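You operate a simulated robot arm through the tools that you are given. There is no shell and no other tool.

You are at the controls of a simulated two-armed robot. One attempt, no reset.

## Task
Dry the two wet cups in the cup dryer.
Fine: lower rack, DRY setting; leave them in, door shut, dial at OFF; the dry cups stay where they are. Where these are worked on the way, their far stop is far enough and under half their travel is too little: lower rack.

It is judged by the outcome, as a careful person would: the job done as asked, and still so three seconds after it is handed in. It fails if anything else is knocked over, pushed out of place, dropped, spilled or broken.

## Robot
Two 7-joint arms with two-finger grippers on one trunk that stands fixed in place. Base frame: the origin is at the foot of the trunk, x ahead of it, y to its left, z up; the work surface is at about z = 880. Units: mm, rad, N and s.
The left shoulder is at [27, 159, 1257], the right one opposite. With the tool pointing down near the work surface each hand reaches from about 220 to 720 mm from the base axis, measured 20 degrees to its own side. Payload 2.45 kg a hand.
The tool frame of a hand sits at the grasp point between the pads (the TCP): z along the fingers, y along the line on which they close. The tips reach 26 mm beyond it. Largest opening 96 mm; the body of the gripper starts 69 mm behind the TCP.
Orientation is told as [roll, pitch, yaw] about the base's x, y, z axes, in that order, counted from this pose: with the fingers straight down and closing along the base's y, the tool's x points along the base's -x, its y along +y and its z along -z.

## Interface
- The arms move only by the tool send_rows. It takes "left_increments", "right_increments" or both (then of equal length, played together; a hand with none holds still); each is a list of rows, each a list of 7 numbers: the turn, a rotation vector about the tool's x, y, z in units of 60 degrees (1.0 is 60 degrees), then the shift along the tool's x, y, z in units of 300 mm (1.0 is 300 mm), then the gripper command, from -1 (shut) to 1 (fully open), values between in proportion. In form: [[wx, wy, wz, tx, ty, tz, hand], ...]. A call has 1 to 20 rows; each row is the pose to reach, as a shift and turn from the pose commanded when the call began, along the tool's axes at that moment. A call with a number of a shift or a turn outside -1 to 1 is refused whole. Rows are played at 5 a second. More than 50 mm and 0.15 rad between two rows, or a gripper value outside its range, and nothing of the call is played. Where a pose cannot be reached the arm comes as near as it can. A force on the tool above 90 N (or 10 N above the force at the start of the call, whichever is more), or a blocked arm, ends the call early, and 0.2 s more pass. Each finger halts on what it meets, pressing with about 44 N; the grip force reading is that of the motor and also rises with nothing between the fingers. The clock runs only during rows and for 0.2 s after the last one: add rows that repeat a pose to give the fingers time. It gives the time, the measured TCP pose, the force on the tool (base axes), the opening and the grip force at its end, in the units of the frame above (readings bear some noise), with the torque about the TCP (base axes, N m) and any sound that the robot's microphone picked up, and new pictures: "show" is both (left out), scene, wrist or none (wrist: the cameras of the hands that moved).
- Cameras (640 x 400 px; columns grow to the right, rows downward): "scene" is now at [59.9, -52.4, 1740]; the picture's right is [-0.62, -0.79, 0.00], its down [-0.54, 0.42, -0.73] and it looks along [0.57, -0.45, -0.69] (base axes); focal length 371 px, centre (320, 200). "left" rides on the left gripper at [82, -3, -98] in its tool frame; the picture's right is [0.04, 1.00, 0.00], its down [-0.73, 0.03, -0.68] and it looks along [-0.68, 0.03, 0.73] (tool axes); focal length 256 px, centre (320, 200). "right" rides on the right gripper at [82, 3, -98] in its tool frame; the picture's right is [-0.04, 1.00, 0.00], its down [-0.73, -0.03, -0.68] and it looks along [-0.68, -0.03, 0.73] (tool axes); focal length 256 px, centre (320, 200). There is no depth. A picture from a camera that has moved, and an enlarged one, comes with that camera's place and axes in the base frame and with its lens.
- lift_body(by): slides the trunk up (or, below 0, down) by that many mm; the arms and the scene camera ride with it, the base frame stays. It gives what a move gives, with no picture.
- aim_head(pan, tilt): turns the head with the scene camera to pan (to the left, within 2.094 rad either way) and tilt (down, from -0.506 to 1.204), counted from straight ahead of the robot. It gives what a move gives, and a new picture of the scene camera.
- zoom(camera, box): a new picture of the part [left, top, right, bottom] of that camera's present view, enlarged. The clock stands still meanwhile.
- job_done(): hands the job in; it is judged then, once.

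Nothing tells you positions but the pictures and the camera data. Unless the task says otherwise, let go and move clear before handing in.

The tools are called after "Call:" by a JSON object that holds its "api" and its "payload". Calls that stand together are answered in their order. send_rows: Moves the arms, as the interface text tells. Its arguments: {"type":"object","properties":{"left_increments":{"type":"array","items":{"type":"array","items":{"type":"number"}}},"right_increments":{"type":"array","items":{"type":"array","items":{"type":"number"}}},"show":{"type":"string","enum":["both","scene","wrist","none"]}},"required":[]} The other tools are called the same way: lift_body (by) slides the trunk up or down; aim_head (pan, tilt) turns the head that bears the scene camera; zoom (camera, box) takes an enlarged picture of a part of a camera's view; job_done () hands the job in.

At the start:

```text
time_s: 0.0
left_eef_pos: [382.5, -40.4, 1359.4]
left_ee_rot: [0.002, 0.002, 0.001]
left_ft_force: [0.3, -0.4, 0.2]
left_wrist_torque: [0.0, 0.02, -0.01]
left_gripper_width: 96.1
left_grasp_force: 0.1
right_eef_pos: [382.5, -496.4, 1338.3]
right_ee_rot: [-0.003, 0.0, -0.001]
right_ft_force: [0.5, 0.9, 0.3]
right_wrist_torque: [-0.01, 0.01, 0.02]
right_gripper_width: 95.9
right_grasp_force: 0.1
trunk travel left (down, up): [-425.0, 142.0]
head pan, tilt: [-0.667, 0.75]
```

scene: 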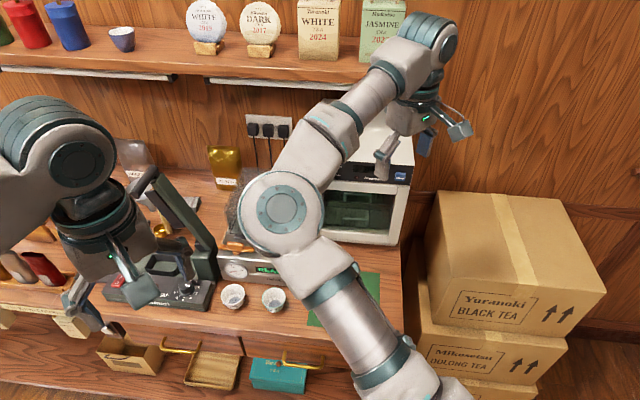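
right: 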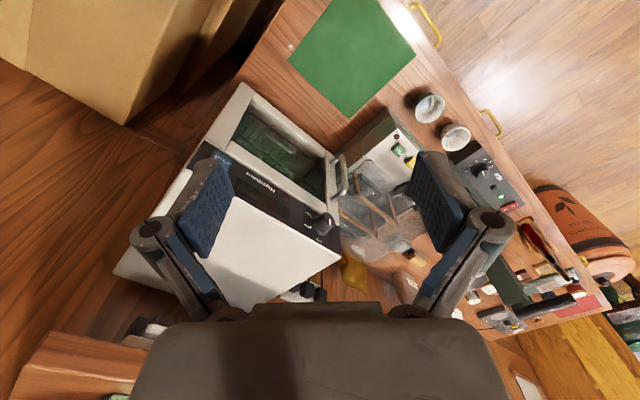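
left: 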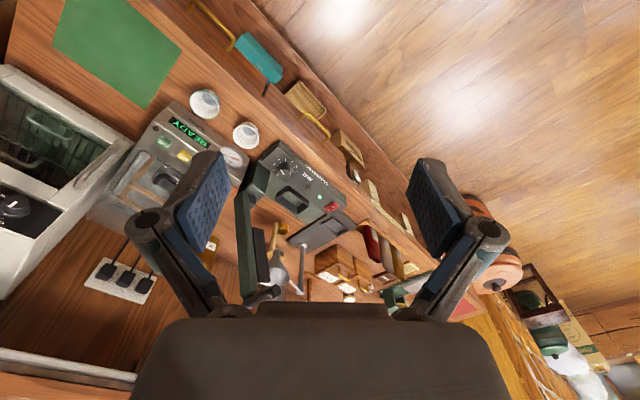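

I see a white cabinet (the cup dryer) at the back right, two small cups in front of a machine, and a green mat. I'll look closer before moving anything.

Call:
{"api": "zoom", "payload": {"camera": "scene", "box": [200, 160, 420, 300]}}

Call:
{"api": "zoom", "payload": {"camera": "right", "box": [160, 60, 400, 260]}}

Call:
{"api": "zoom", "payload": {"camera": "left", "box": [0, 40, 280, 240]}}

Call:
{"api": "zoom", "payload": {"camera": "right", "box": [360, 60, 560, 200]}}

```text
2.86 times, centred on (310, 230) of scene
camera zoom: at [59.9, -52.4, 1740.0], right [-0.62, -0.79, 0.0], down [-0.54, 0.42, -0.73], along [0.57, -0.45, -0.69], focal length 1060 px, centre (349, 114)
```

zoom: 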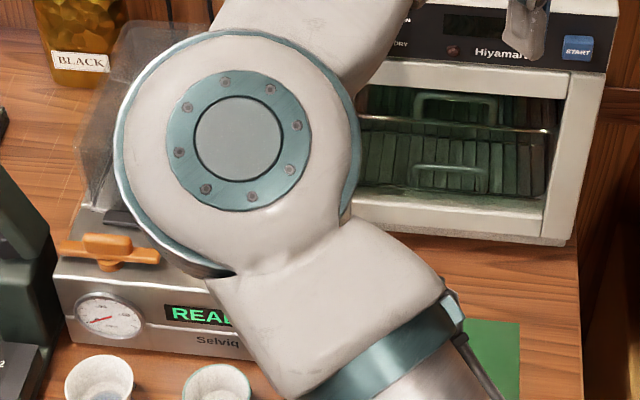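

```text
2.00 times, centred on (280, 160) of right
camera zoom: at [300.7, -493.0, 1435.5], right [0.04, 1.0, 0.0], down [0.73, -0.03, 0.68], along [0.68, -0.03, -0.73], focal length 512 px, centre (400, 280)
```

zoom: 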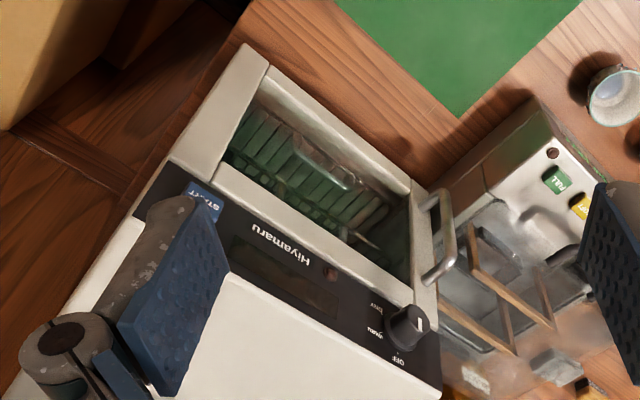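

```text
2.00 times, centred on (140, 140) of left
camera zoom: at [299.5, -43.9, 1457.8], right [-0.04, 1.0, 0.0], down [0.73, 0.03, 0.68], along [0.68, 0.03, -0.73], focal length 512 px, centre (680, 320)
```

zoom: 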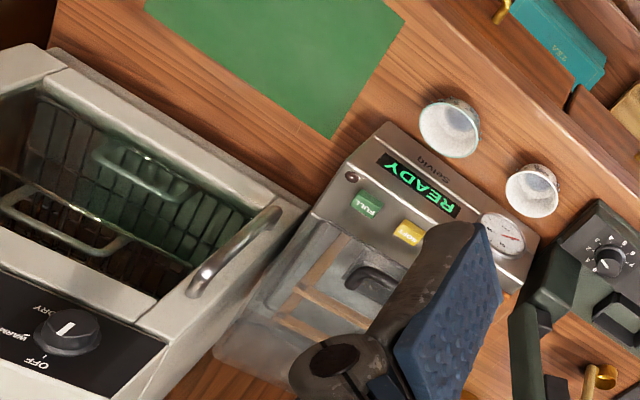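

```text
2.86 times, centred on (460, 130) of right
camera zoom: at [300.7, -493.0, 1435.5], right [0.04, 1.0, 0.0], down [0.73, -0.03, 0.68], along [0.68, -0.03, -0.73], focal length 731 px, centre (-80, 400)
```

zoom: 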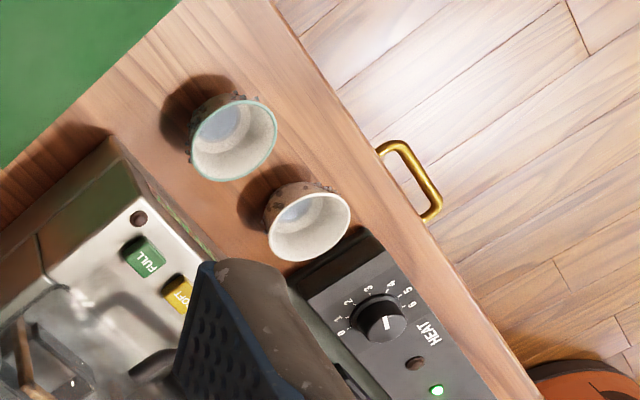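

The dryer's dial reads OFF/WARM/DRY, and two cups stand in front of the Selvin machine. I need to identify which cups are wet, so I'll look around with the head.

Call:
{"api": "aim_head", "payload": {"pan": -0.4, "tilt": 0.9}}

Call:
{"api": "aim_head", "payload": {"pan": 0.1, "tilt": 0.8}}

Call:
{"api": "aim_head", "payload": {"pan": -0.9, "tilt": 0.6}}

Call:
{"api": "aim_head", "payload": {"pan": -0.5, "tilt": 0.4}}

```text
time_s: 0.8
left_eef_pos: [376.6, -38.5, 1361.4]
left_ee_rot: [-0.002, -0.001, 0.003]
left_ft_force: [0.7, -0.1, -0.5]
left_wrist_torque: [-0.01, 0.02, 0.01]
left_gripper_width: 96.1
left_grasp_force: 0.0
right_eef_pos: [379.0, -495.6, 1340.2]
right_ee_rot: [-0.003, -0.001, 0.001]
right_ft_force: [0.2, 0.4, 0.1]
right_wrist_torque: [0.02, -0.03, -0.01]
right_gripper_width: 96.0
right_grasp_force: 0.1
trunk travel left (down, up): [-425.0, 142.0]
head pan, tilt: [-0.4, 0.901]
camera scene: at [64.3, -30.6, 1728.2], right [-0.39, -0.92, 0.0], down [-0.72, 0.31, -0.62], along [0.57, -0.24, -0.79], focal length 371 px, centre (320, 200)
```

scene: 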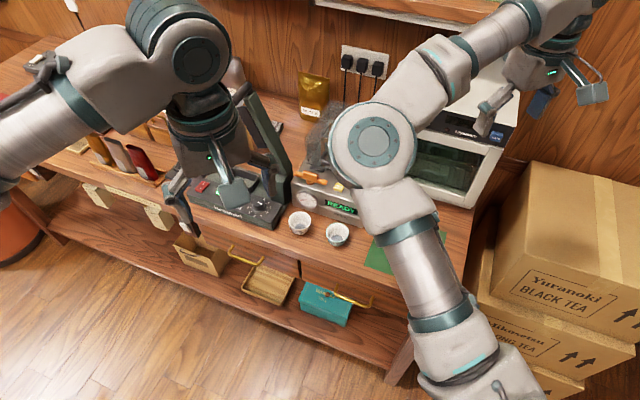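

```text
time_s: 1.7
left_eef_pos: [378.3, -38.9, 1360.0]
left_ee_rot: [-0.001, -0.003, 0.003]
left_ft_force: [0.0, -0.4, 1.2]
left_wrist_torque: [0.0, 0.01, 0.02]
left_gripper_width: 96.4
left_grasp_force: 0.1
right_eef_pos: [378.1, -496.0, 1340.5]
right_ee_rot: [-0.005, -0.003, 0.001]
right_ft_force: [0.0, 0.5, 0.1]
right_wrist_torque: [-0.02, -0.02, -0.04]
right_gripper_width: 96.0
right_grasp_force: 0.0
trunk travel left (down, up): [-425.0, 142.0]
head pan, tilt: [0.099, 0.799]
camera scene: at [74.9, 6.8, 1736.1], right [0.1, -1.0, 0.0], down [-0.72, -0.07, -0.69], along [0.69, 0.07, -0.72], focal length 371 px, centre (320, 200)
```

scene: 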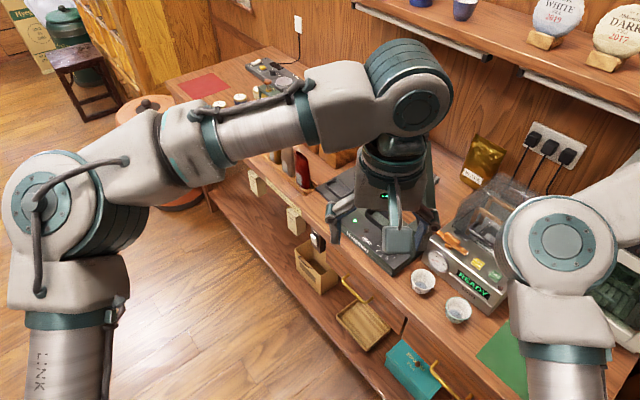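

```text
time_s: 3.0
left_eef_pos: [378.5, -38.8, 1359.3]
left_ee_rot: [-0.001, -0.002, -0.002]
left_ft_force: [-0.1, -2.3, -1.1]
left_wrist_torque: [-0.02, 0.0, 0.02]
left_gripper_width: 96.2
left_grasp_force: 0.1
right_eef_pos: [379.4, -496.2, 1339.4]
right_ee_rot: [-0.002, -0.003, -0.002]
right_ft_force: [-0.2, 0.2, -0.1]
right_wrist_torque: [-0.01, -0.01, 0.01]
right_gripper_width: 96.1
right_grasp_force: 0.2
trunk travel left (down, up): [-425.0, 142.0]
head pan, tilt: [-0.901, 0.6]
camera scene: at [49.8, -70.4, 1752.9], right [-0.78, -0.62, 0.0], down [-0.35, 0.44, -0.82], along [0.51, -0.65, -0.57], focal length 371 px, centre (320, 200)
```

scene: 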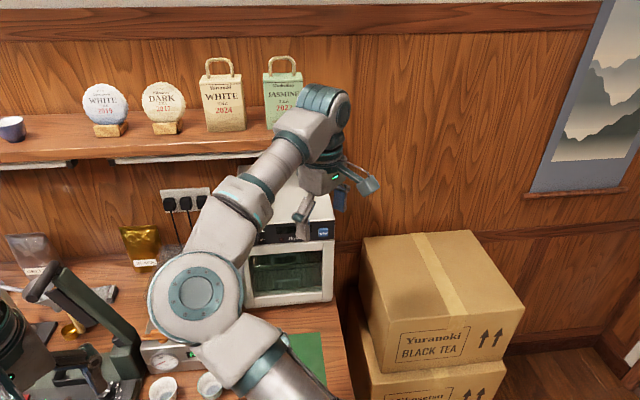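

```text
time_s: 3.9
left_eef_pos: [377.3, -39.1, 1360.5]
left_ee_rot: [0.0, -0.004, 0.002]
left_ft_force: [-0.3, 0.4, 0.3]
left_wrist_torque: [0.0, -0.01, -0.01]
left_gripper_width: 96.1
left_grasp_force: 0.1
right_eef_pos: [379.3, -495.4, 1340.2]
right_ee_rot: [-0.003, 0.0, 0.002]
right_ft_force: [0.3, 1.0, -0.3]
right_wrist_torque: [0.01, -0.01, 0.02]
right_gripper_width: 96.1
right_grasp_force: 0.2
trunk travel left (down, up): [-425.0, 142.0]
head pan, tilt: [-0.499, 0.4]
camera scene: at [76.1, -45.6, 1771.1], right [-0.48, -0.88, 0.0], down [-0.35, 0.19, -0.92], along [0.81, -0.44, -0.39], focal length 371 px, centre (320, 200)
```

scene: 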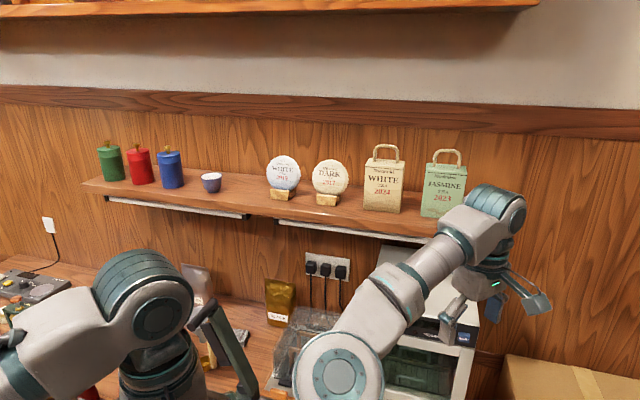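

Two wet-looking cups stand at about (609,-198) and (539,-278), and the dryer's front sits square to the counter at roughly 45° to me. I'll clear the left arm away and turn the right hand to face the dryer for a look.

Call:
{"api": "send_rows", "payload": {"left_increments": [[0, 0, 0, 0.048, 0.138, 0, 1], [0, 0, 0, 0.095, 0.276, 0, 1], [0, 0, 0, 0.143, 0.414, 0, 1], [0, 0, 0, 0.19, 0.552, 0, 1], [0, 0, 0, 0.238, 0.69, 0, 1], [0, 0, 0, 0.286, 0.828, 0, 1], [0, 0, 0, 0.333, 0.967, 0, 1]], "right_increments": [[0, 0, 0.107, 0.012, 0.067, 0.02, 1], [0, 0, 0.214, 0.024, 0.133, 0.04, 1], [0, 0, 0.321, 0.036, 0.2, 0.06, 1], [0, 0, 0.429, 0.047, 0.267, 0.08, 1], [0, 0, 0.536, 0.059, 0.333, 0.1, 1], [0, 0, 0.643, 0.071, 0.4, 0.12, 1], [0, 0, 0.75, 0.083, 0.467, 0.14, 1]], "show": "both"}}

```text
time_s: 5.5
left_eef_pos: [274.5, 257.5, 1359.1]
left_ee_rot: [-0.005, -0.001, 0.0]
left_ft_force: [0.0, -0.6, -0.8]
left_wrist_torque: [-0.08, -0.02, 0.0]
left_gripper_width: 95.7
left_grasp_force: 0.0
right_eef_pos: [353.7, -397.5, 1304.8]
right_ee_rot: [-0.002, -0.008, -0.788]
right_ft_force: [0.3, 0.9, -0.3]
right_wrist_torque: [0.01, -0.04, -0.02]
right_gripper_width: 95.8
right_grasp_force: 0.1
right hand out of reach, approached as far as the arm can: row 5, 6, 7
trunk travel left (down, up): [-425.0, 142.0]
head pan, tilt: [-0.499, 0.4]
camera scene: at [72.0, -36.2, 1771.5], right [-0.48, -0.88, 0.0], down [-0.34, 0.18, -0.92], along [0.81, -0.44, -0.39], focal length 371 px, centre (320, 200)
camera right: at [297.2, -336.9, 1401.8], right [0.74, 0.68, 0.0], down [0.49, -0.54, 0.68], along [0.46, -0.51, -0.73], focal length 256 px, centre (320, 200)
camera left: at [193.0, 254.5, 1457.6], right [-0.04, 1.0, 0.0], down [0.73, 0.03, 0.68], along [0.68, 0.02, -0.73], focal length 256 px, centre (320, 200)
```

scene: 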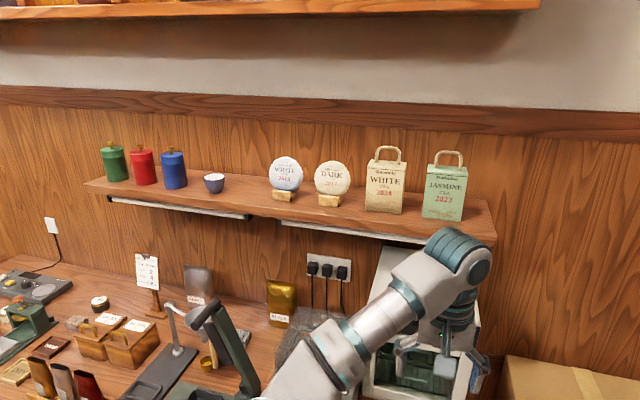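
right: 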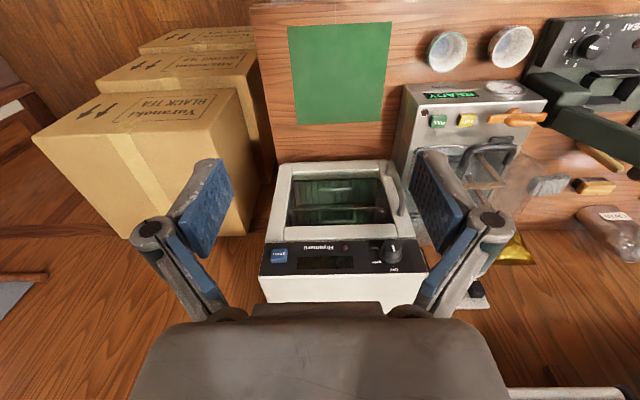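
left: 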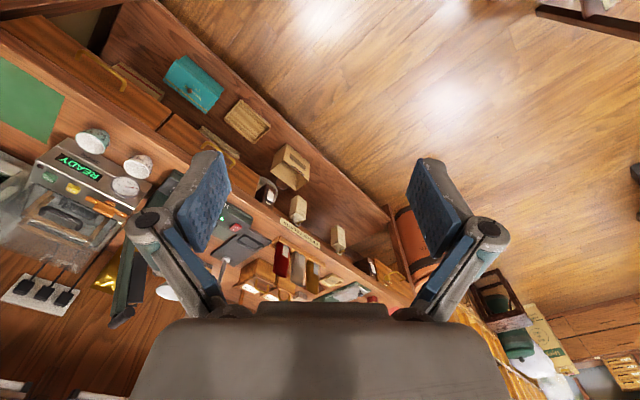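

The dryer is now well framed. Zooming in for detail.

Call:
{"api": "zoom", "payload": {"camera": "right", "box": [250, 140, 440, 310]}}

Call:
{"api": "zoom", "payload": {"camera": "right", "box": [400, 10, 560, 130]}}

Call:
{"api": "zoom", "payload": {"camera": "scene", "box": [180, 150, 260, 210]}}

Call:
{"api": "zoom", "payload": {"camera": "left", "box": [0, 100, 180, 240]}}

```text
2.35 times, centred on (345, 225) of right
camera zoom: at [297.2, -336.9, 1401.8], right [0.74, 0.68, 0.0], down [0.49, -0.54, 0.68], along [0.46, -0.51, -0.73], focal length 602 px, centre (261, 141)
```

zoom: 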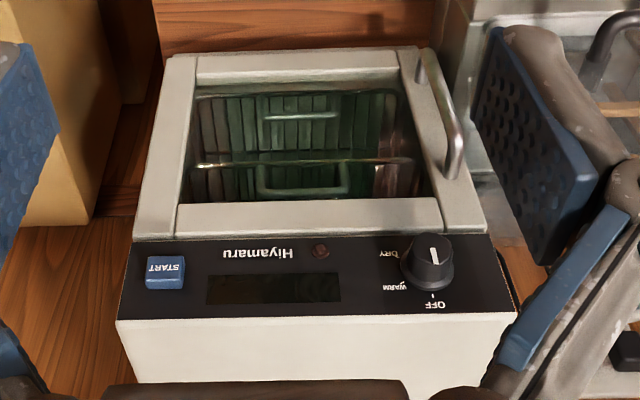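

```text
3.33 times, centred on (480, 70) of right
camera zoom: at [297.2, -336.9, 1401.8], right [0.74, 0.68, 0.0], down [0.49, -0.54, 0.68], along [0.46, -0.51, -0.73], focal length 853 px, centre (-213, 633)
```

zoom: 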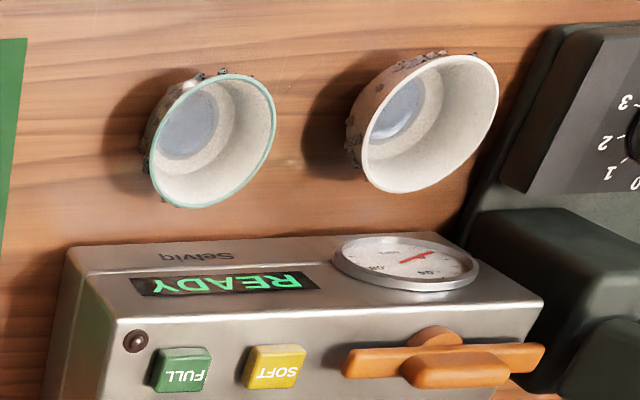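

```text
6.67 times, centred on (220, 180) of scene
camera zoom: at [72.0, -36.2, 1771.5], right [-0.48, -0.88, 0.0], down [-0.34, 0.18, -0.92], along [0.81, -0.44, -0.39], focal length 2474 px, centre (987, 333)
```

zoom: 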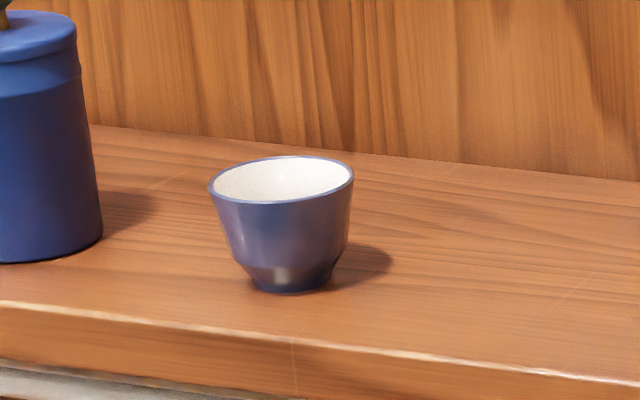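

```text
2.86 times, centred on (90, 170) of left
camera zoom: at [193.0, 254.5, 1457.6], right [-0.04, 1.0, 0.0], down [0.73, 0.03, 0.68], along [0.68, 0.02, -0.73], focal length 731 px, centre (977, 286)
```

zoom: 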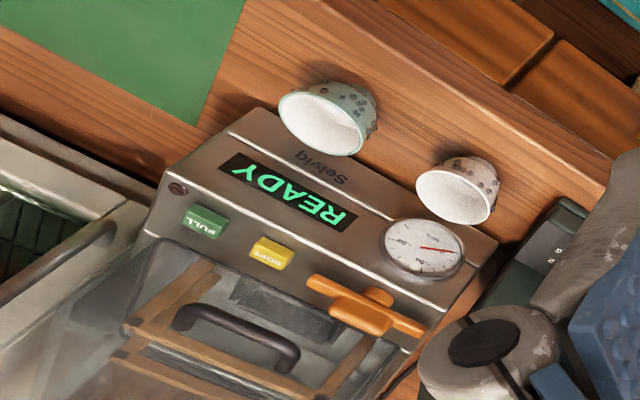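

The dryer's front plane is at depth d≈808 along the counter's inward direction, the handle is at about z 960–1090 on its left edge, the dial is at the upper left and START at the upper right. I'll bring the right hand in front, tilted 45° so its camera looks level at the door.

Call:
{"api": "send_rows", "payload": {"right_increments": [[0, -0.094, 0, -0.045, 0.055, 0.077, 1], [0, -0.188, 0, -0.091, 0.109, 0.154, 1], [0, -0.281, 0, -0.136, 0.164, 0.231, 1], [0, -0.375, 0, -0.182, 0.219, 0.308, 1], [0, -0.469, 0, -0.227, 0.273, 0.386, 1], [0, -0.563, 0, -0.272, 0.328, 0.463, 1], [0, -0.656, 0, -0.318, 0.382, 0.54, 1], [0, -0.75, 0, -0.363, 0.437, 0.617, 1]], "show": "both"}}

```text
time_s: 7.2
left_eef_pos: [278.0, 255.9, 1358.9]
left_ee_rot: [-0.002, -0.003, 0.003]
left_ft_force: [-0.5, -0.6, 0.5]
left_wrist_torque: [-0.01, -0.01, -0.05]
left_gripper_width: 95.7
left_grasp_force: 0.2
right_eef_pos: [528.7, -388.8, 1114.1]
right_ee_rot: [-0.002, -0.791, -0.776]
right_ft_force: [0.4, 0.1, -0.1]
right_wrist_torque: [0.03, 0.03, -0.02]
right_gripper_width: 95.9
right_grasp_force: 0.0
right hand out of reach, approached as far as the arm can: row 1, 2, 3
trunk travel left (down, up): [-425.0, 142.0]
head pan, tilt: [-0.499, 0.4]
camera scene: at [75.5, -40.3, 1771.2], right [-0.48, -0.88, 0.0], down [-0.34, 0.18, -0.92], along [0.81, -0.44, -0.39], focal length 371 px, centre (320, 200)
camera right: at [439.3, -297.8, 1124.3], right [0.72, 0.69, 0.03], down [0.0, -0.04, 1.0], along [0.69, -0.72, -0.03], focal length 256 px, centre (320, 200)
```

scene: 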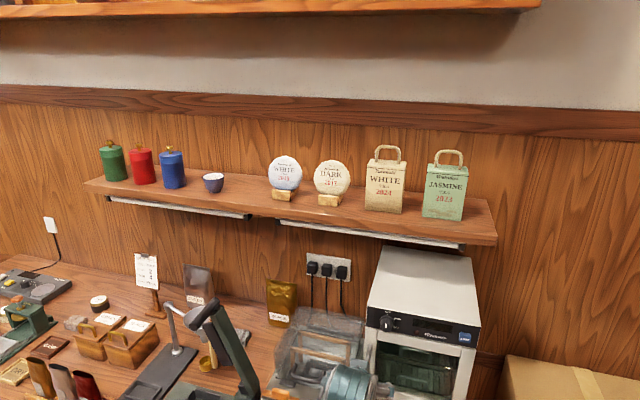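
right: 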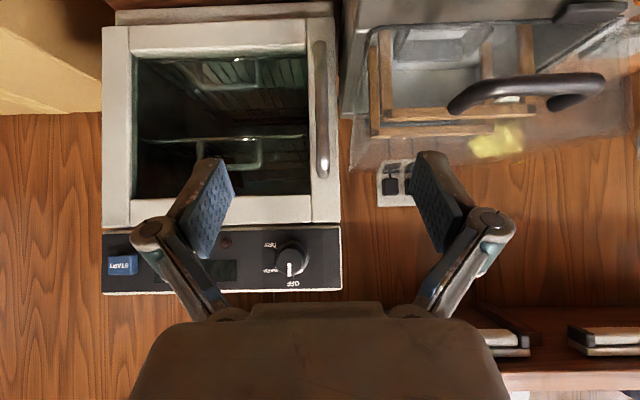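

The hand faces the dryer. I'll zoom for precise measurement and aim the head at the dryer.

Call:
{"api": "zoom", "payload": {"camera": "right", "box": [90, 0, 350, 162]}}

Call:
{"api": "zoom", "payload": {"camera": "right", "box": [210, 180, 370, 300]}}

Call:
{"api": "aim_head", "payload": {"pan": -0.75, "tilt": 0.75}}

```text
2.46 times, centred on (220, 81) of right
camera zoom: at [439.3, -297.8, 1124.3], right [0.72, 0.69, 0.03], down [0.0, -0.04, 1.0], along [0.69, -0.72, -0.03], focal length 630 px, centre (566, 493)
```

zoom: 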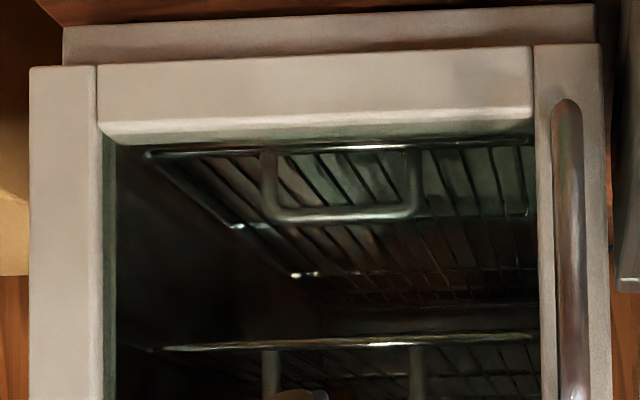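

```text
3.33 times, centred on (290, 240) of right
camera zoom: at [439.3, -297.8, 1124.3], right [0.72, 0.69, 0.03], down [0.0, -0.04, 1.0], along [0.69, -0.72, -0.03], focal length 853 px, centre (420, 67)
```

zoom: 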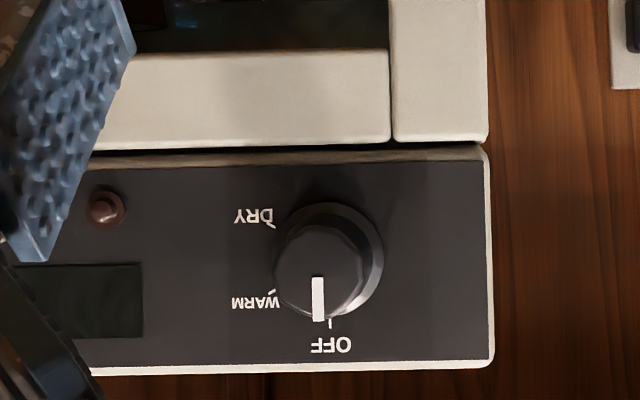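

```text
time_s: 8.1
left_eef_pos: [276.7, 254.3, 1359.5]
left_ee_rot: [-0.003, -0.001, 0.0]
left_ft_force: [-0.9, -0.5, -0.1]
left_wrist_torque: [0.0, -0.02, -0.01]
left_gripper_width: 96.1
left_grasp_force: 0.0
right_eef_pos: [525.5, -390.3, 1115.3]
right_ee_rot: [-0.004, -0.788, -0.775]
right_ft_force: [0.3, 0.2, -0.2]
right_wrist_torque: [-0.01, 0.0, 0.01]
right_gripper_width: 96.0
right_grasp_force: 0.1
trunk travel left (down, up): [-425.0, 142.0]
head pan, tilt: [-0.75, 0.75]
camera scene: at [54.2, -52.3, 1740.3], right [-0.68, -0.73, 0.0], down [-0.5, 0.46, -0.73], along [0.53, -0.5, -0.68], focal length 371 px, centre (320, 200)
```

scene: 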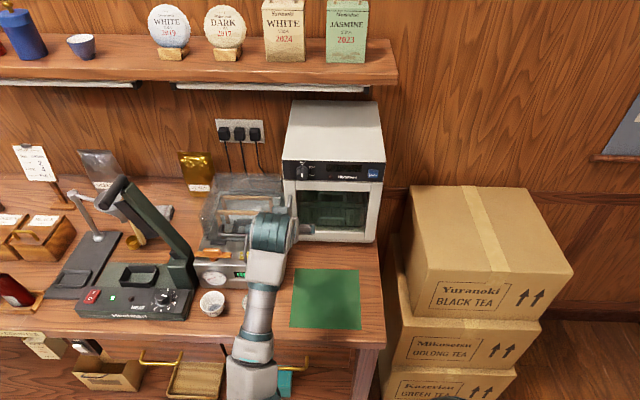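

I see the bread-machine-like clear hood standing close to the dryer's left side, near the handle. I'll measure the gap before approaching.

Call:
{"api": "zoom", "payload": {"camera": "right", "box": [290, 0, 530, 180]}}

Call:
{"api": "zoom", "payload": {"camera": "scene", "box": [180, 90, 400, 260]}}

```text
2.22 times, centred on (410, 90) of right
camera zoom: at [438.5, -298.6, 1124.6], right [0.72, 0.69, 0.03], down [0.01, -0.04, 1.0], along [0.69, -0.72, -0.04], focal length 569 px, centre (120, 444)
```

zoom: 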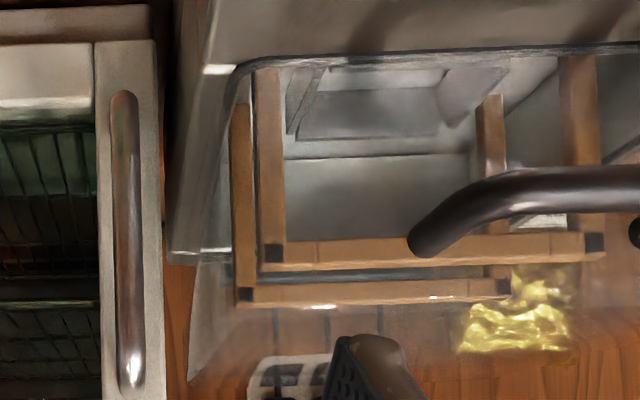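

```text
2.35 times, centred on (290, 175) of scene
camera zoom: at [54.2, -52.3, 1740.3], right [-0.68, -0.73, 0.0], down [-0.5, 0.46, -0.73], along [0.53, -0.5, -0.68], focal length 873 px, centre (391, 259)
```

zoom: 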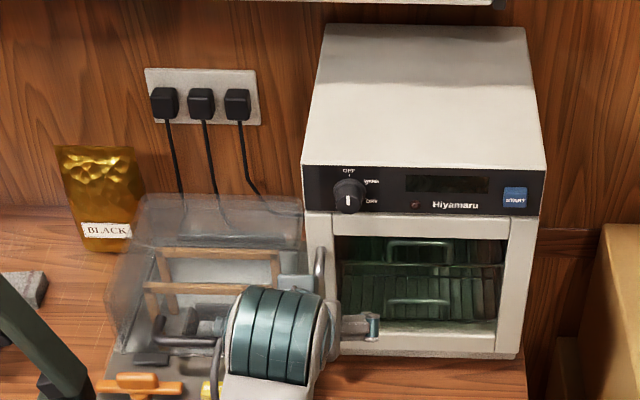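

The clear hood's side is at s≈-122, about 20 mm left of the handle, and tops out near z≈1080. I'll take the handle near its top with a narrow opening, first moving closer to recheck alignment.

Call:
{"api": "send_rows", "payload": {"right_increments": [[0, 0, 0.01, -0.02, 0.005, 0.08, -0.29], [0, 0, 0.01, -0.047, 0.01, 0.165, -0.29], [0, 0, 0.01, -0.047, 0.01, 0.165, -0.29]], "show": "both"}}

Call:
{"api": "zoom", "payload": {"camera": "right", "box": [200, 80, 440, 230]}}

Call:
{"api": "zoom", "payload": {"camera": "scene", "box": [220, 130, 400, 260]}}

```text
time_s: 8.9
left_eef_pos: [276.3, 253.3, 1360.5]
left_ee_rot: [-0.001, -0.002, 0.001]
left_ft_force: [0.1, 0.2, -0.4]
left_wrist_torque: [0.0, -0.03, 0.03]
left_gripper_width: 95.9
left_grasp_force: 0.0
right_eef_pos: [561.7, -418.4, 1091.0]
right_ee_rot: [0.01, -0.792, -0.797]
right_ft_force: [-0.1, 0.6, 0.7]
right_wrist_torque: [0.01, 0.0, -0.05]
right_gripper_width: 34.0
right_grasp_force: 0.1
right hand out of reach, approached as far as the arm can: row 1
trunk travel left (down, up): [-425.0, 142.0]
head pan, tilt: [-0.75, 0.75]
camera scene: at [53.9, -53.0, 1740.2], right [-0.68, -0.73, 0.0], down [-0.5, 0.46, -0.73], along [0.53, -0.5, -0.68], focal length 371 px, centre (320, 200)
camera right: at [474.7, -325.8, 1101.3], right [0.73, 0.68, 0.03], down [0.0, -0.05, 1.0], along [0.68, -0.73, -0.03], focal length 256 px, centre (320, 200)
```

scene: 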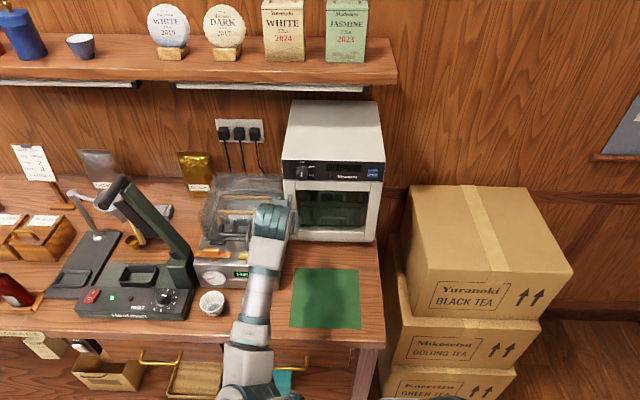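
right: 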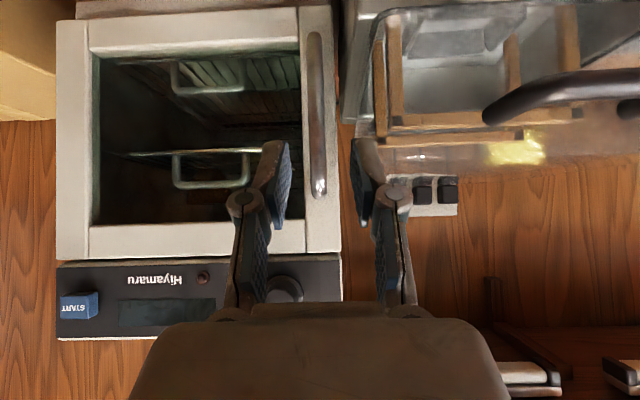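

```text
2.67 times, centred on (320, 155) of right
camera zoom: at [474.7, -325.8, 1101.3], right [0.73, 0.68, 0.03], down [0.0, -0.05, 1.0], along [0.68, -0.73, -0.03], focal length 683 px, centre (320, 320)
```

zoom: 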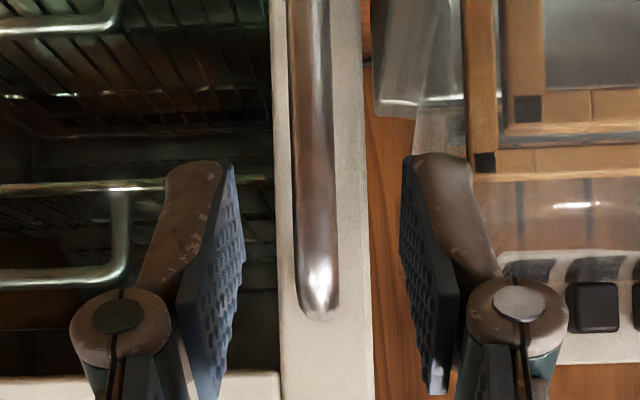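

```text
3.08 times, centred on (310, 195) of scene
camera zoom: at [53.9, -53.0, 1740.2], right [-0.68, -0.73, 0.0], down [-0.5, 0.46, -0.73], along [0.53, -0.5, -0.68], focal length 1142 px, centre (351, 215)
```

zoom: 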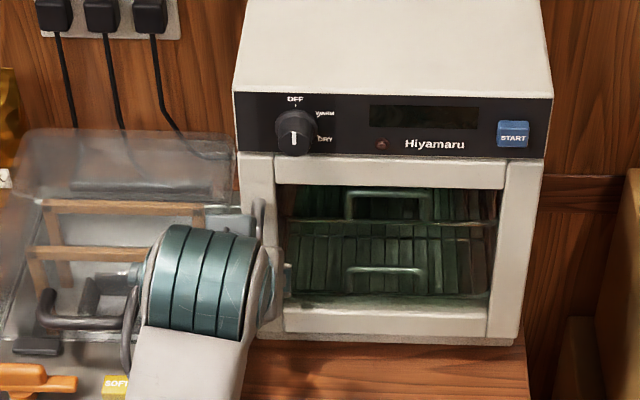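

The fingers straddle the handle's line, and its top end is at z≈1095. Narrowing slightly and advancing onto the handle.

Call:
{"api": "send_rows", "payload": {"right_increments": [[0, 0, 0, -0.01, -0.007, 0.02, -0.458], [0, 0, 0, -0.035, -0.007, 0.047, -0.458], [0, 0, 0, -0.07, -0.007, 0.093, -0.458], [0, 0, 0, -0.106, -0.007, 0.139, -0.458], [0, 0, 0, -0.106, -0.007, 0.139, -0.458]], "show": "wrist"}}

Call:
{"api": "zoom", "payload": {"camera": "right", "box": [200, 80, 440, 230]}}

```text
time_s: 10.1
left_eef_pos: [277.8, 254.0, 1359.0]
left_ee_rot: [-0.002, -0.001, -0.001]
left_ft_force: [0.5, -1.0, 0.3]
left_wrist_torque: [0.02, 0.02, 0.04]
left_gripper_width: 95.9
left_grasp_force: 0.0
right_eef_pos: [596.6, -457.5, 1084.6]
right_ee_rot: [0.009, -0.79, -0.796]
right_ft_force: [-0.5, 1.0, -1.5]
right_wrist_torque: [0.01, -0.03, 0.0]
right_gripper_width: 26.1
right_grasp_force: 0.0
trunk travel left (down, up): [-425.0, 142.0]
head pan, tilt: [-0.75, 0.75]
camera right: at [510.1, -364.0, 1094.5], right [0.73, 0.68, 0.03], down [0.0, -0.05, 1.0], along [0.68, -0.73, -0.03], focal length 256 px, centre (320, 200)
```

right: 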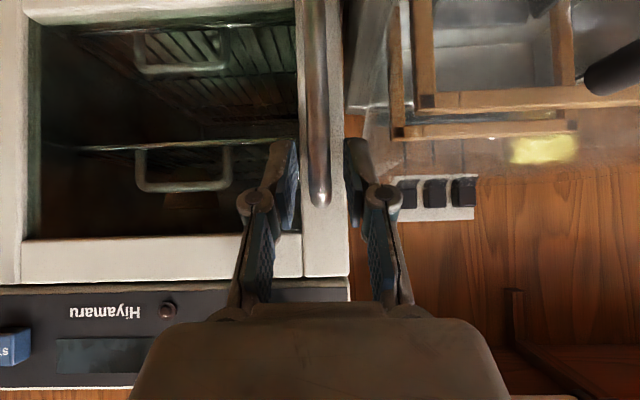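

```text
2.67 times, centred on (320, 155) of right
camera zoom: at [510.1, -364.0, 1094.5], right [0.73, 0.68, 0.03], down [0.0, -0.05, 1.0], along [0.68, -0.73, -0.03], focal length 683 px, centre (320, 320)
```

zoom: 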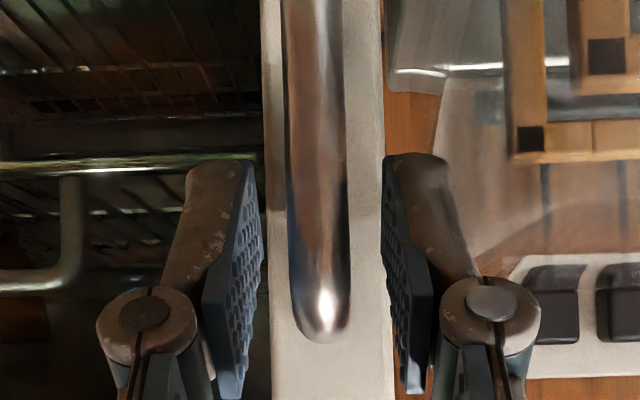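

The fingers are around the handle with clearance each side. I'll close, then pull gently along the hinge arc to 10°.

Call:
{"api": "send_rows", "payload": {"right_increments": [[0, 0, 0, 0, 0, 0, -1], [0, 0, 0, 0, 0, 0, -1], [0, 0, 0, 0, 0, 0, -1], [-0.03, 0, -0.029, 0.023, -0.006, -0.0235, -1], [-0.059, 0, -0.0587, 0.0465, -0.0117, -0.0469, -1], [-0.089, 0, -0.088, 0.069, -0.02, -0.07, -1], [-0.118, 0, -0.117, 0.0918, -0.029, -0.0925, -1]], "show": "both"}}

```text
time_s: 11.7
left_eef_pos: [275.2, 251.1, 1360.1]
left_ee_rot: [0.0, -0.004, 0.002]
left_ft_force: [0.3, -0.1, 0.5]
left_wrist_torque: [-0.01, -0.03, 0.0]
left_gripper_width: 96.0
left_grasp_force: 0.0
right_eef_pos: [561.3, -436.4, 1085.1]
right_ee_rot: [0.01, -0.794, -0.625]
right_ft_force: [-4.8, -9.9, 7.7]
right_wrist_torque: [-0.4, 0.83, -0.02]
right_gripper_width: 11.3
right_grasp_force: 38.2
trunk travel left (down, up): [-425.0, 142.0]
head pan, tilt: [-0.75, 0.75]
camera scene: at [51.2, -57.0, 1740.3], right [-0.68, -0.73, 0.0], down [-0.5, 0.47, -0.73], along [0.53, -0.5, -0.68], focal length 371 px, centre (320, 200)
camera right: at [458.9, -359.9, 1094.3], right [0.6, 0.8, 0.04], down [0.0, -0.05, 1.0], along [0.8, -0.6, -0.03], focal length 256 px, centre (320, 200)
```

scene: 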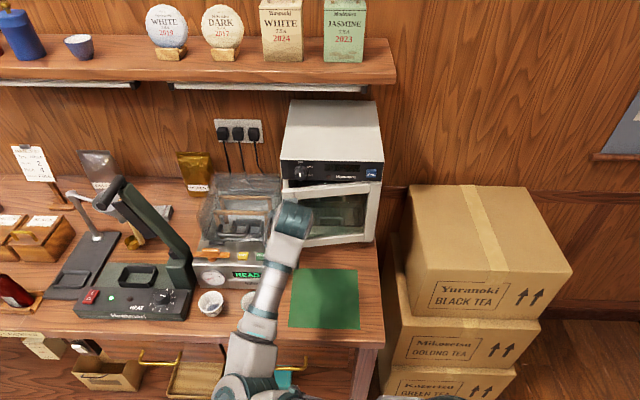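
right: 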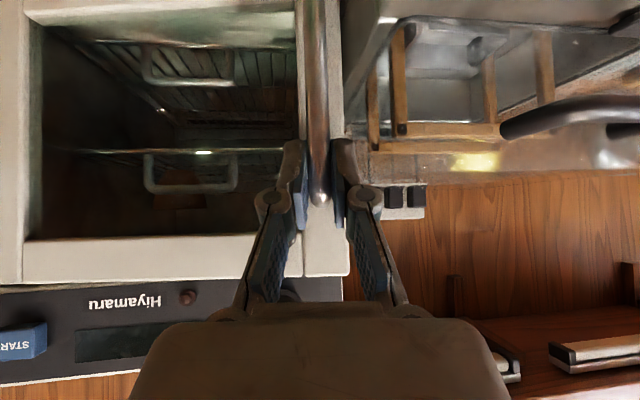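

The door is swinging with the handle as modelled. Continuing the arc to 50°.

Call:
{"api": "send_rows", "payload": {"right_increments": [[-0.059, 0, -0.0585, 0.046, -0.0153, -0.0464, -1], [-0.118, 0, -0.117, 0.0913, -0.0363, -0.092, -1], [-0.177, 0, -0.1755, 0.1347, -0.063, -0.1359, -1], [-0.236, 0, -0.234, 0.1765, -0.0947, -0.178, -1], [-0.295, 0, -0.2925, 0.2161, -0.1313, -0.218, -1], [-0.354, 0, -0.351, 0.2534, -0.1727, -0.2556, -1], [-0.413, 0, -0.4095, 0.2882, -0.219, -0.2906, -1], [-0.472, 0, -0.468, 0.3196, -0.2693, -0.3223, -1]], "show": "both"}}

```text
time_s: 13.5
left_eef_pos: [279.6, 248.3, 1359.1]
left_ee_rot: [0.003, 0.002, 0.001]
left_ft_force: [-0.3, 0.1, 0.2]
left_wrist_torque: [0.03, -0.01, 0.01]
left_gripper_width: 96.2
left_grasp_force: 0.0
right_eef_pos: [405.8, -423.4, 1084.1]
right_ee_rot: [0.011, -0.792, 0.076]
right_ft_force: [1.7, -7.1, 4.3]
right_wrist_torque: [-0.32, 0.25, 0.09]
right_gripper_width: 11.2
right_grasp_force: 38.1
trunk travel left (down, up): [-425.0, 142.0]
head pan, tilt: [-0.75, 0.75]
camera scene: at [56.3, -60.1, 1739.8], right [-0.68, -0.73, 0.0], down [-0.5, 0.47, -0.73], along [0.53, -0.5, -0.69], focal length 371 px, centre (320, 200)
camera right: at [278.9, -430.9, 1093.3], right [-0.06, 1.0, 0.04], down [0.03, -0.04, 1.0], along [1.0, 0.06, -0.03], focal length 256 px, centre (320, 200)
```

scene: 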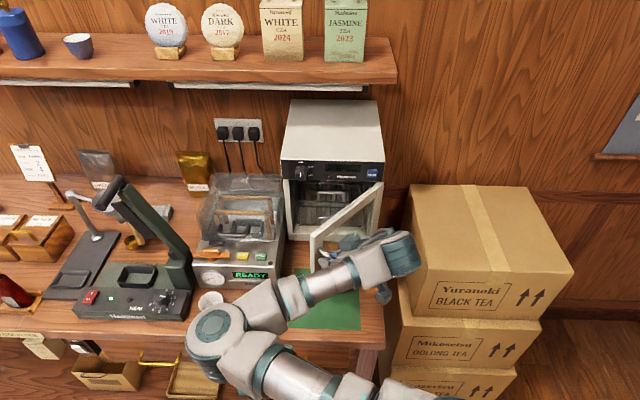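
right: 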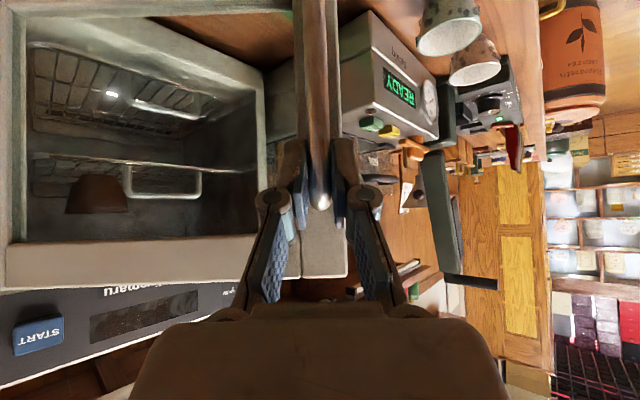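

The door is at about 50° and I can see a brown dry cup standing on the upper rack, which must not be disturbed. I'll release the handle and back away, then push the door wider from inside.

Call:
{"api": "send_rows", "payload": {"right_increments": [[0, 0, 0, 0, 0, 0, -0.3], [0, 0, 0, 0, 0, 0, -0.3], [0, 0, 0, 0, 0, -0.1, -0.3], [0, 0, 0, 0, 0, -0.2, -0.3], [0, 0, 0, 0, 0, -0.35, -0.3], [0, 0, 0, -0.12, 0, -0.46, -0.3], [0, 0, 0, -0.24, 0, -0.56, -0.3]], "show": "both"}}

```text
time_s: 15.1
left_eef_pos: [277.4, 256.0, 1359.0]
left_ee_rot: [-0.003, -0.002, 0.0]
left_ft_force: [-0.3, 0.4, 0.0]
left_wrist_torque: [0.0, -0.02, 0.01]
left_gripper_width: 96.0
left_grasp_force: 0.1
right_eef_pos: [332.9, -427.7, 1251.8]
right_ee_rot: [0.002, -0.796, 0.074]
right_ft_force: [-0.2, -0.5, 0.0]
right_wrist_torque: [-0.01, 0.03, -0.03]
right_gripper_width: 33.6
right_grasp_force: 0.0
trunk travel left (down, up): [-425.0, 142.0]
head pan, tilt: [-0.75, 0.75]
camera scene: at [52.9, -50.4, 1740.4], right [-0.68, -0.73, 0.0], down [-0.5, 0.46, -0.73], along [0.53, -0.5, -0.68], focal length 371 px, centre (320, 200)
camera right: at [205.3, -433.8, 1261.8], right [-0.05, 1.0, 0.03], down [0.03, -0.03, 1.0], along [1.0, 0.05, -0.03], focal length 256 px, centre (320, 200)
```

scene: 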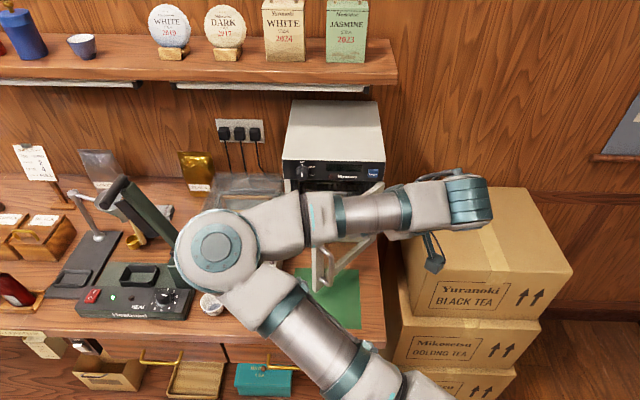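
right: 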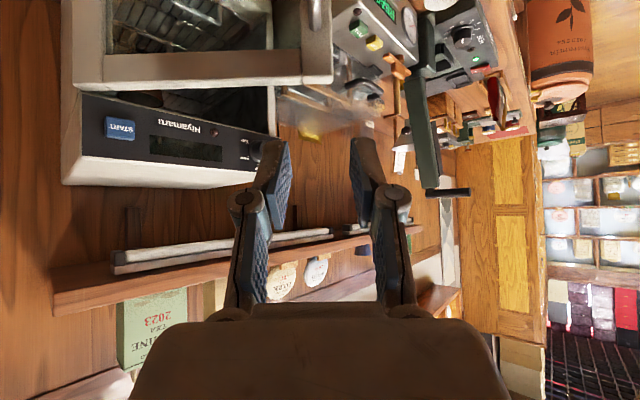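

The door holds its position. I'll turn the hand to point straight down and go above the space just inside the open door.

Call:
{"api": "send_rows", "payload": {"right_increments": [[0, 0.126, 0, -0.023, 0, 0.024, -0.6], [0, 0.251, 0, -0.047, 0, 0.048, -1], [0, 0.377, 0, -0.07, 0, 0.072, -1], [0, 0.503, 0, -0.093, 0, 0.095, -1], [0, 0.628, 0, -0.117, 0, 0.119, -1], [0, 0.754, 0, -0.14, 0, 0.143, -1]], "show": "none"}}

Call:
{"api": "send_rows", "payload": {"right_increments": [[0, 0, 0.117, -0.043, -0.013, 0.006, -1], [0, 0, 0.234, -0.086, -0.026, 0.011, -1], [0, 0, 0.351, -0.129, -0.039, 0.017, -1], [0, 0, 0.469, -0.171, -0.053, 0.023, -1], [0, 0, 0.586, -0.214, -0.066, 0.029, -1], [0, 0, 0.703, -0.257, -0.079, 0.034, -1], [0, 0, 0.82, -0.3, -0.092, 0.04, -1]], "show": "both"}}

```text
time_s: 16.5
left_eef_pos: [279.1, 252.6, 1359.0]
left_ee_rot: [-0.002, -0.003, 0.0]
left_ft_force: [0.0, 0.2, -0.3]
left_wrist_torque: [0.0, 0.04, 0.02]
left_gripper_width: 96.1
left_grasp_force: 0.0
right_eef_pos: [395.9, -422.0, 1252.7]
right_ee_rot: [0.005, -0.001, 0.077]
right_ft_force: [-0.4, 0.2, 0.5]
right_wrist_torque: [0.01, 0.01, 0.0]
right_gripper_width: 0.0
right_grasp_force: 27.8
trunk travel left (down, up): [-425.0, 142.0]
head pan, tilt: [-0.75, 0.75]
```

```text
time_s: 18.1
left_eef_pos: [278.6, 254.4, 1359.5]
left_ee_rot: [-0.001, 0.0, 0.0]
left_ft_force: [-0.7, -0.5, 0.1]
left_wrist_torque: [0.01, 0.0, 0.03]
left_gripper_width: 96.0
left_grasp_force: 0.0
right_eef_pos: [488.7, -442.7, 1242.7]
right_ee_rot: [0.005, 0.0, -0.784]
right_ft_force: [-0.5, 0.9, -0.4]
right_wrist_torque: [0.03, 0.03, 0.03]
right_gripper_width: 0.0
right_grasp_force: 28.6
trunk travel left (down, up): [-425.0, 142.0]
head pan, tilt: [-0.75, 0.75]
camera scene: at [55.5, -54.0, 1740.1], right [-0.68, -0.73, 0.0], down [-0.5, 0.46, -0.73], along [0.53, -0.5, -0.68], focal length 371 px, centre (320, 200)
camera right: at [432.8, -383.4, 1339.3], right [0.73, 0.68, 0.01], down [0.5, -0.54, 0.68], along [0.46, -0.49, -0.73], focal length 256 px, centre (320, 200)
```

scene: 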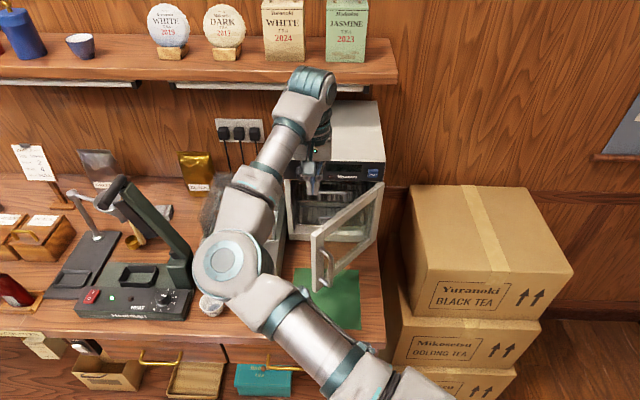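
right: 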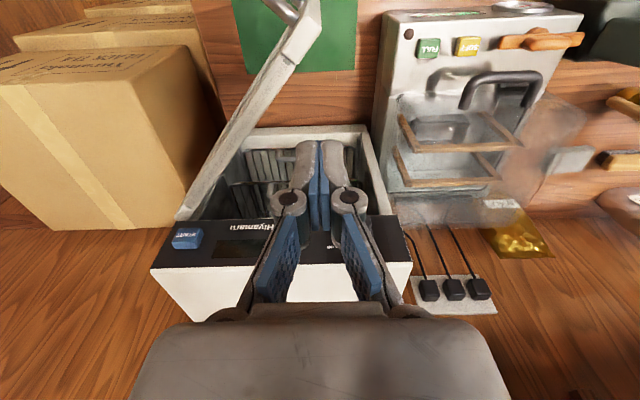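

Fingers are above the gap between the door and the dryer. I'll lower inside the door's free end and push it open toward about 75°.

Call:
{"api": "send_rows", "payload": {"right_increments": [[0, 0, 0, 0, 0, 0.15, -1], [0, 0, 0, 0, 0, 0.3, -1], [0, 0, 0, 0, 0, 0.45, -1], [0, 0, 0, 0.033, -0.038, 0.45, -1], [0, 0, 0, 0.067, -0.077, 0.45, -1], [0, 0, 0, 0.105, -0.122, 0.45, -1], [0, 0, 0, 0.14, -0.17, 0.45, -1], [0, 0, 0, 0.17, -0.22, 0.45, -1], [0, 0, 0, 0.197, -0.273, 0.45, -1]], "show": "both"}}

```text
time_s: 20.1
left_eef_pos: [276.9, 252.6, 1359.6]
left_ee_rot: [-0.002, -0.004, 0.002]
left_ft_force: [-0.6, -0.5, -0.5]
left_wrist_torque: [0.0, -0.03, 0.0]
left_gripper_width: 95.8
left_grasp_force: 0.1
right_eef_pos: [387.1, -458.5, 1105.7]
right_ee_rot: [0.004, -0.001, -0.781]
right_ft_force: [0.9, -0.3, -0.4]
right_wrist_torque: [-0.01, 0.03, -0.01]
right_gripper_width: 0.0
right_grasp_force: 28.9
trunk travel left (down, up): [-425.0, 142.0]
head pan, tilt: [-0.75, 0.75]
camera scene: at [53.9, -53.9, 1740.2], right [-0.68, -0.73, 0.0], down [-0.5, 0.46, -0.73], along [0.53, -0.5, -0.68], focal length 371 px, centre (320, 200)
camera right: at [330.8, -399.4, 1202.1], right [0.73, 0.68, 0.01], down [0.5, -0.54, 0.68], along [0.47, -0.49, -0.73], focal length 256 px, centre (320, 200)
```

scene: 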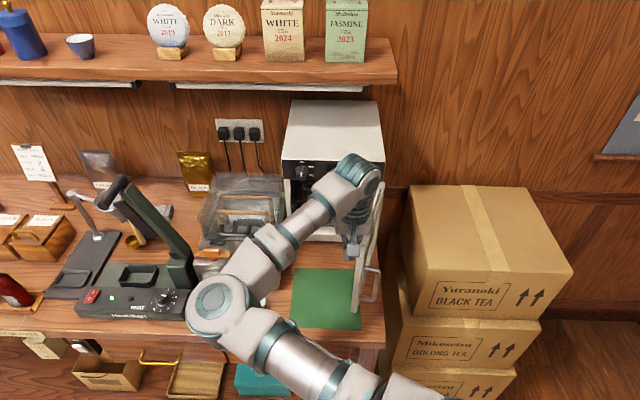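
right: 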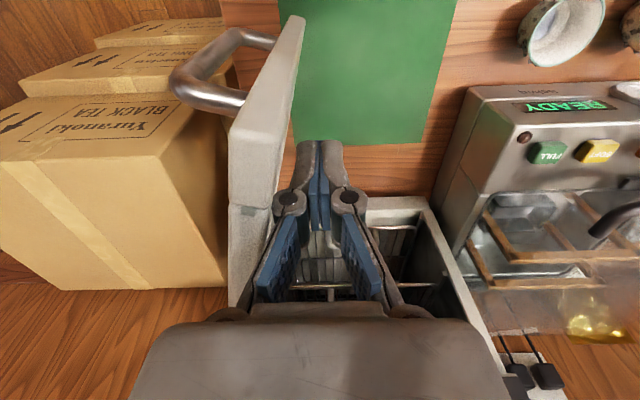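

The door is around 77° open. One more small push to about 87°, staying clear of the cardboard boxes, then I'll lift out.

Call:
{"api": "send_rows", "payload": {"right_increments": [[0, 0, 0, 0.018, -0.06, 0, -1], [0, 0, 0, 0.038, -0.125, 0, -1], [0, 0, 0, 0.01, -0.06, 0, -1], [0, 0, 0, -0.05, 0.05, 0, -1], [0, 0, 0, -0.05, 0.05, -0.16, -1], [0, 0, 0, -0.05, 0.05, -0.32, -1], [0, 0, 0, -0.05, 0.05, -0.45, -1]], "show": "both"}}

```text
time_s: 21.7
left_eef_pos: [277.8, 253.0, 1359.9]
left_ee_rot: [-0.003, -0.003, 0.003]
left_ft_force: [-0.4, 0.4, -0.8]
left_wrist_torque: [0.0, 0.0, -0.05]
left_gripper_width: 96.0
left_grasp_force: 0.0
right_eef_pos: [411.6, -461.0, 1237.6]
right_ee_rot: [0.006, 0.0, -0.78]
right_ft_force: [-0.3, -0.7, 0.1]
right_wrist_torque: [0.0, -0.02, 0.01]
right_gripper_width: 0.2
right_grasp_force: 28.7
trunk travel left (down, up): [-425.0, 142.0]
head pan, tilt: [-0.75, 0.75]
camera scene: at [54.8, -54.1, 1740.2], right [-0.68, -0.73, 0.0], down [-0.5, 0.46, -0.73], along [0.53, -0.5, -0.68], focal length 371 px, centre (320, 200)
camera right: at [354.8, -402.2, 1335.0], right [0.73, 0.68, 0.01], down [0.5, -0.54, 0.68], along [0.47, -0.49, -0.73], focal length 256 px, centre (320, 200)
```

scene: 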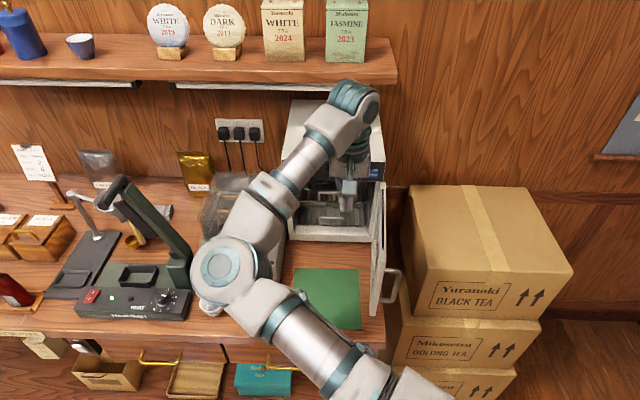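
right: 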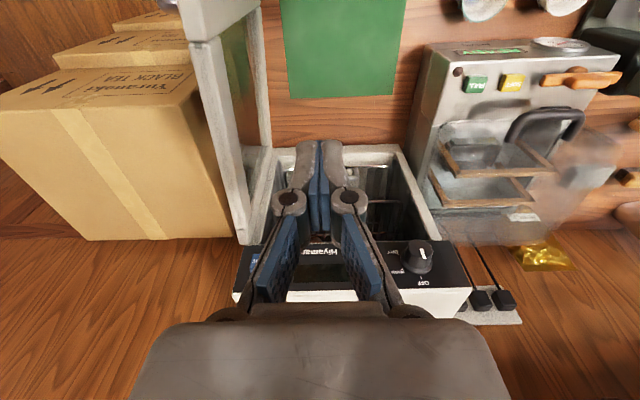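

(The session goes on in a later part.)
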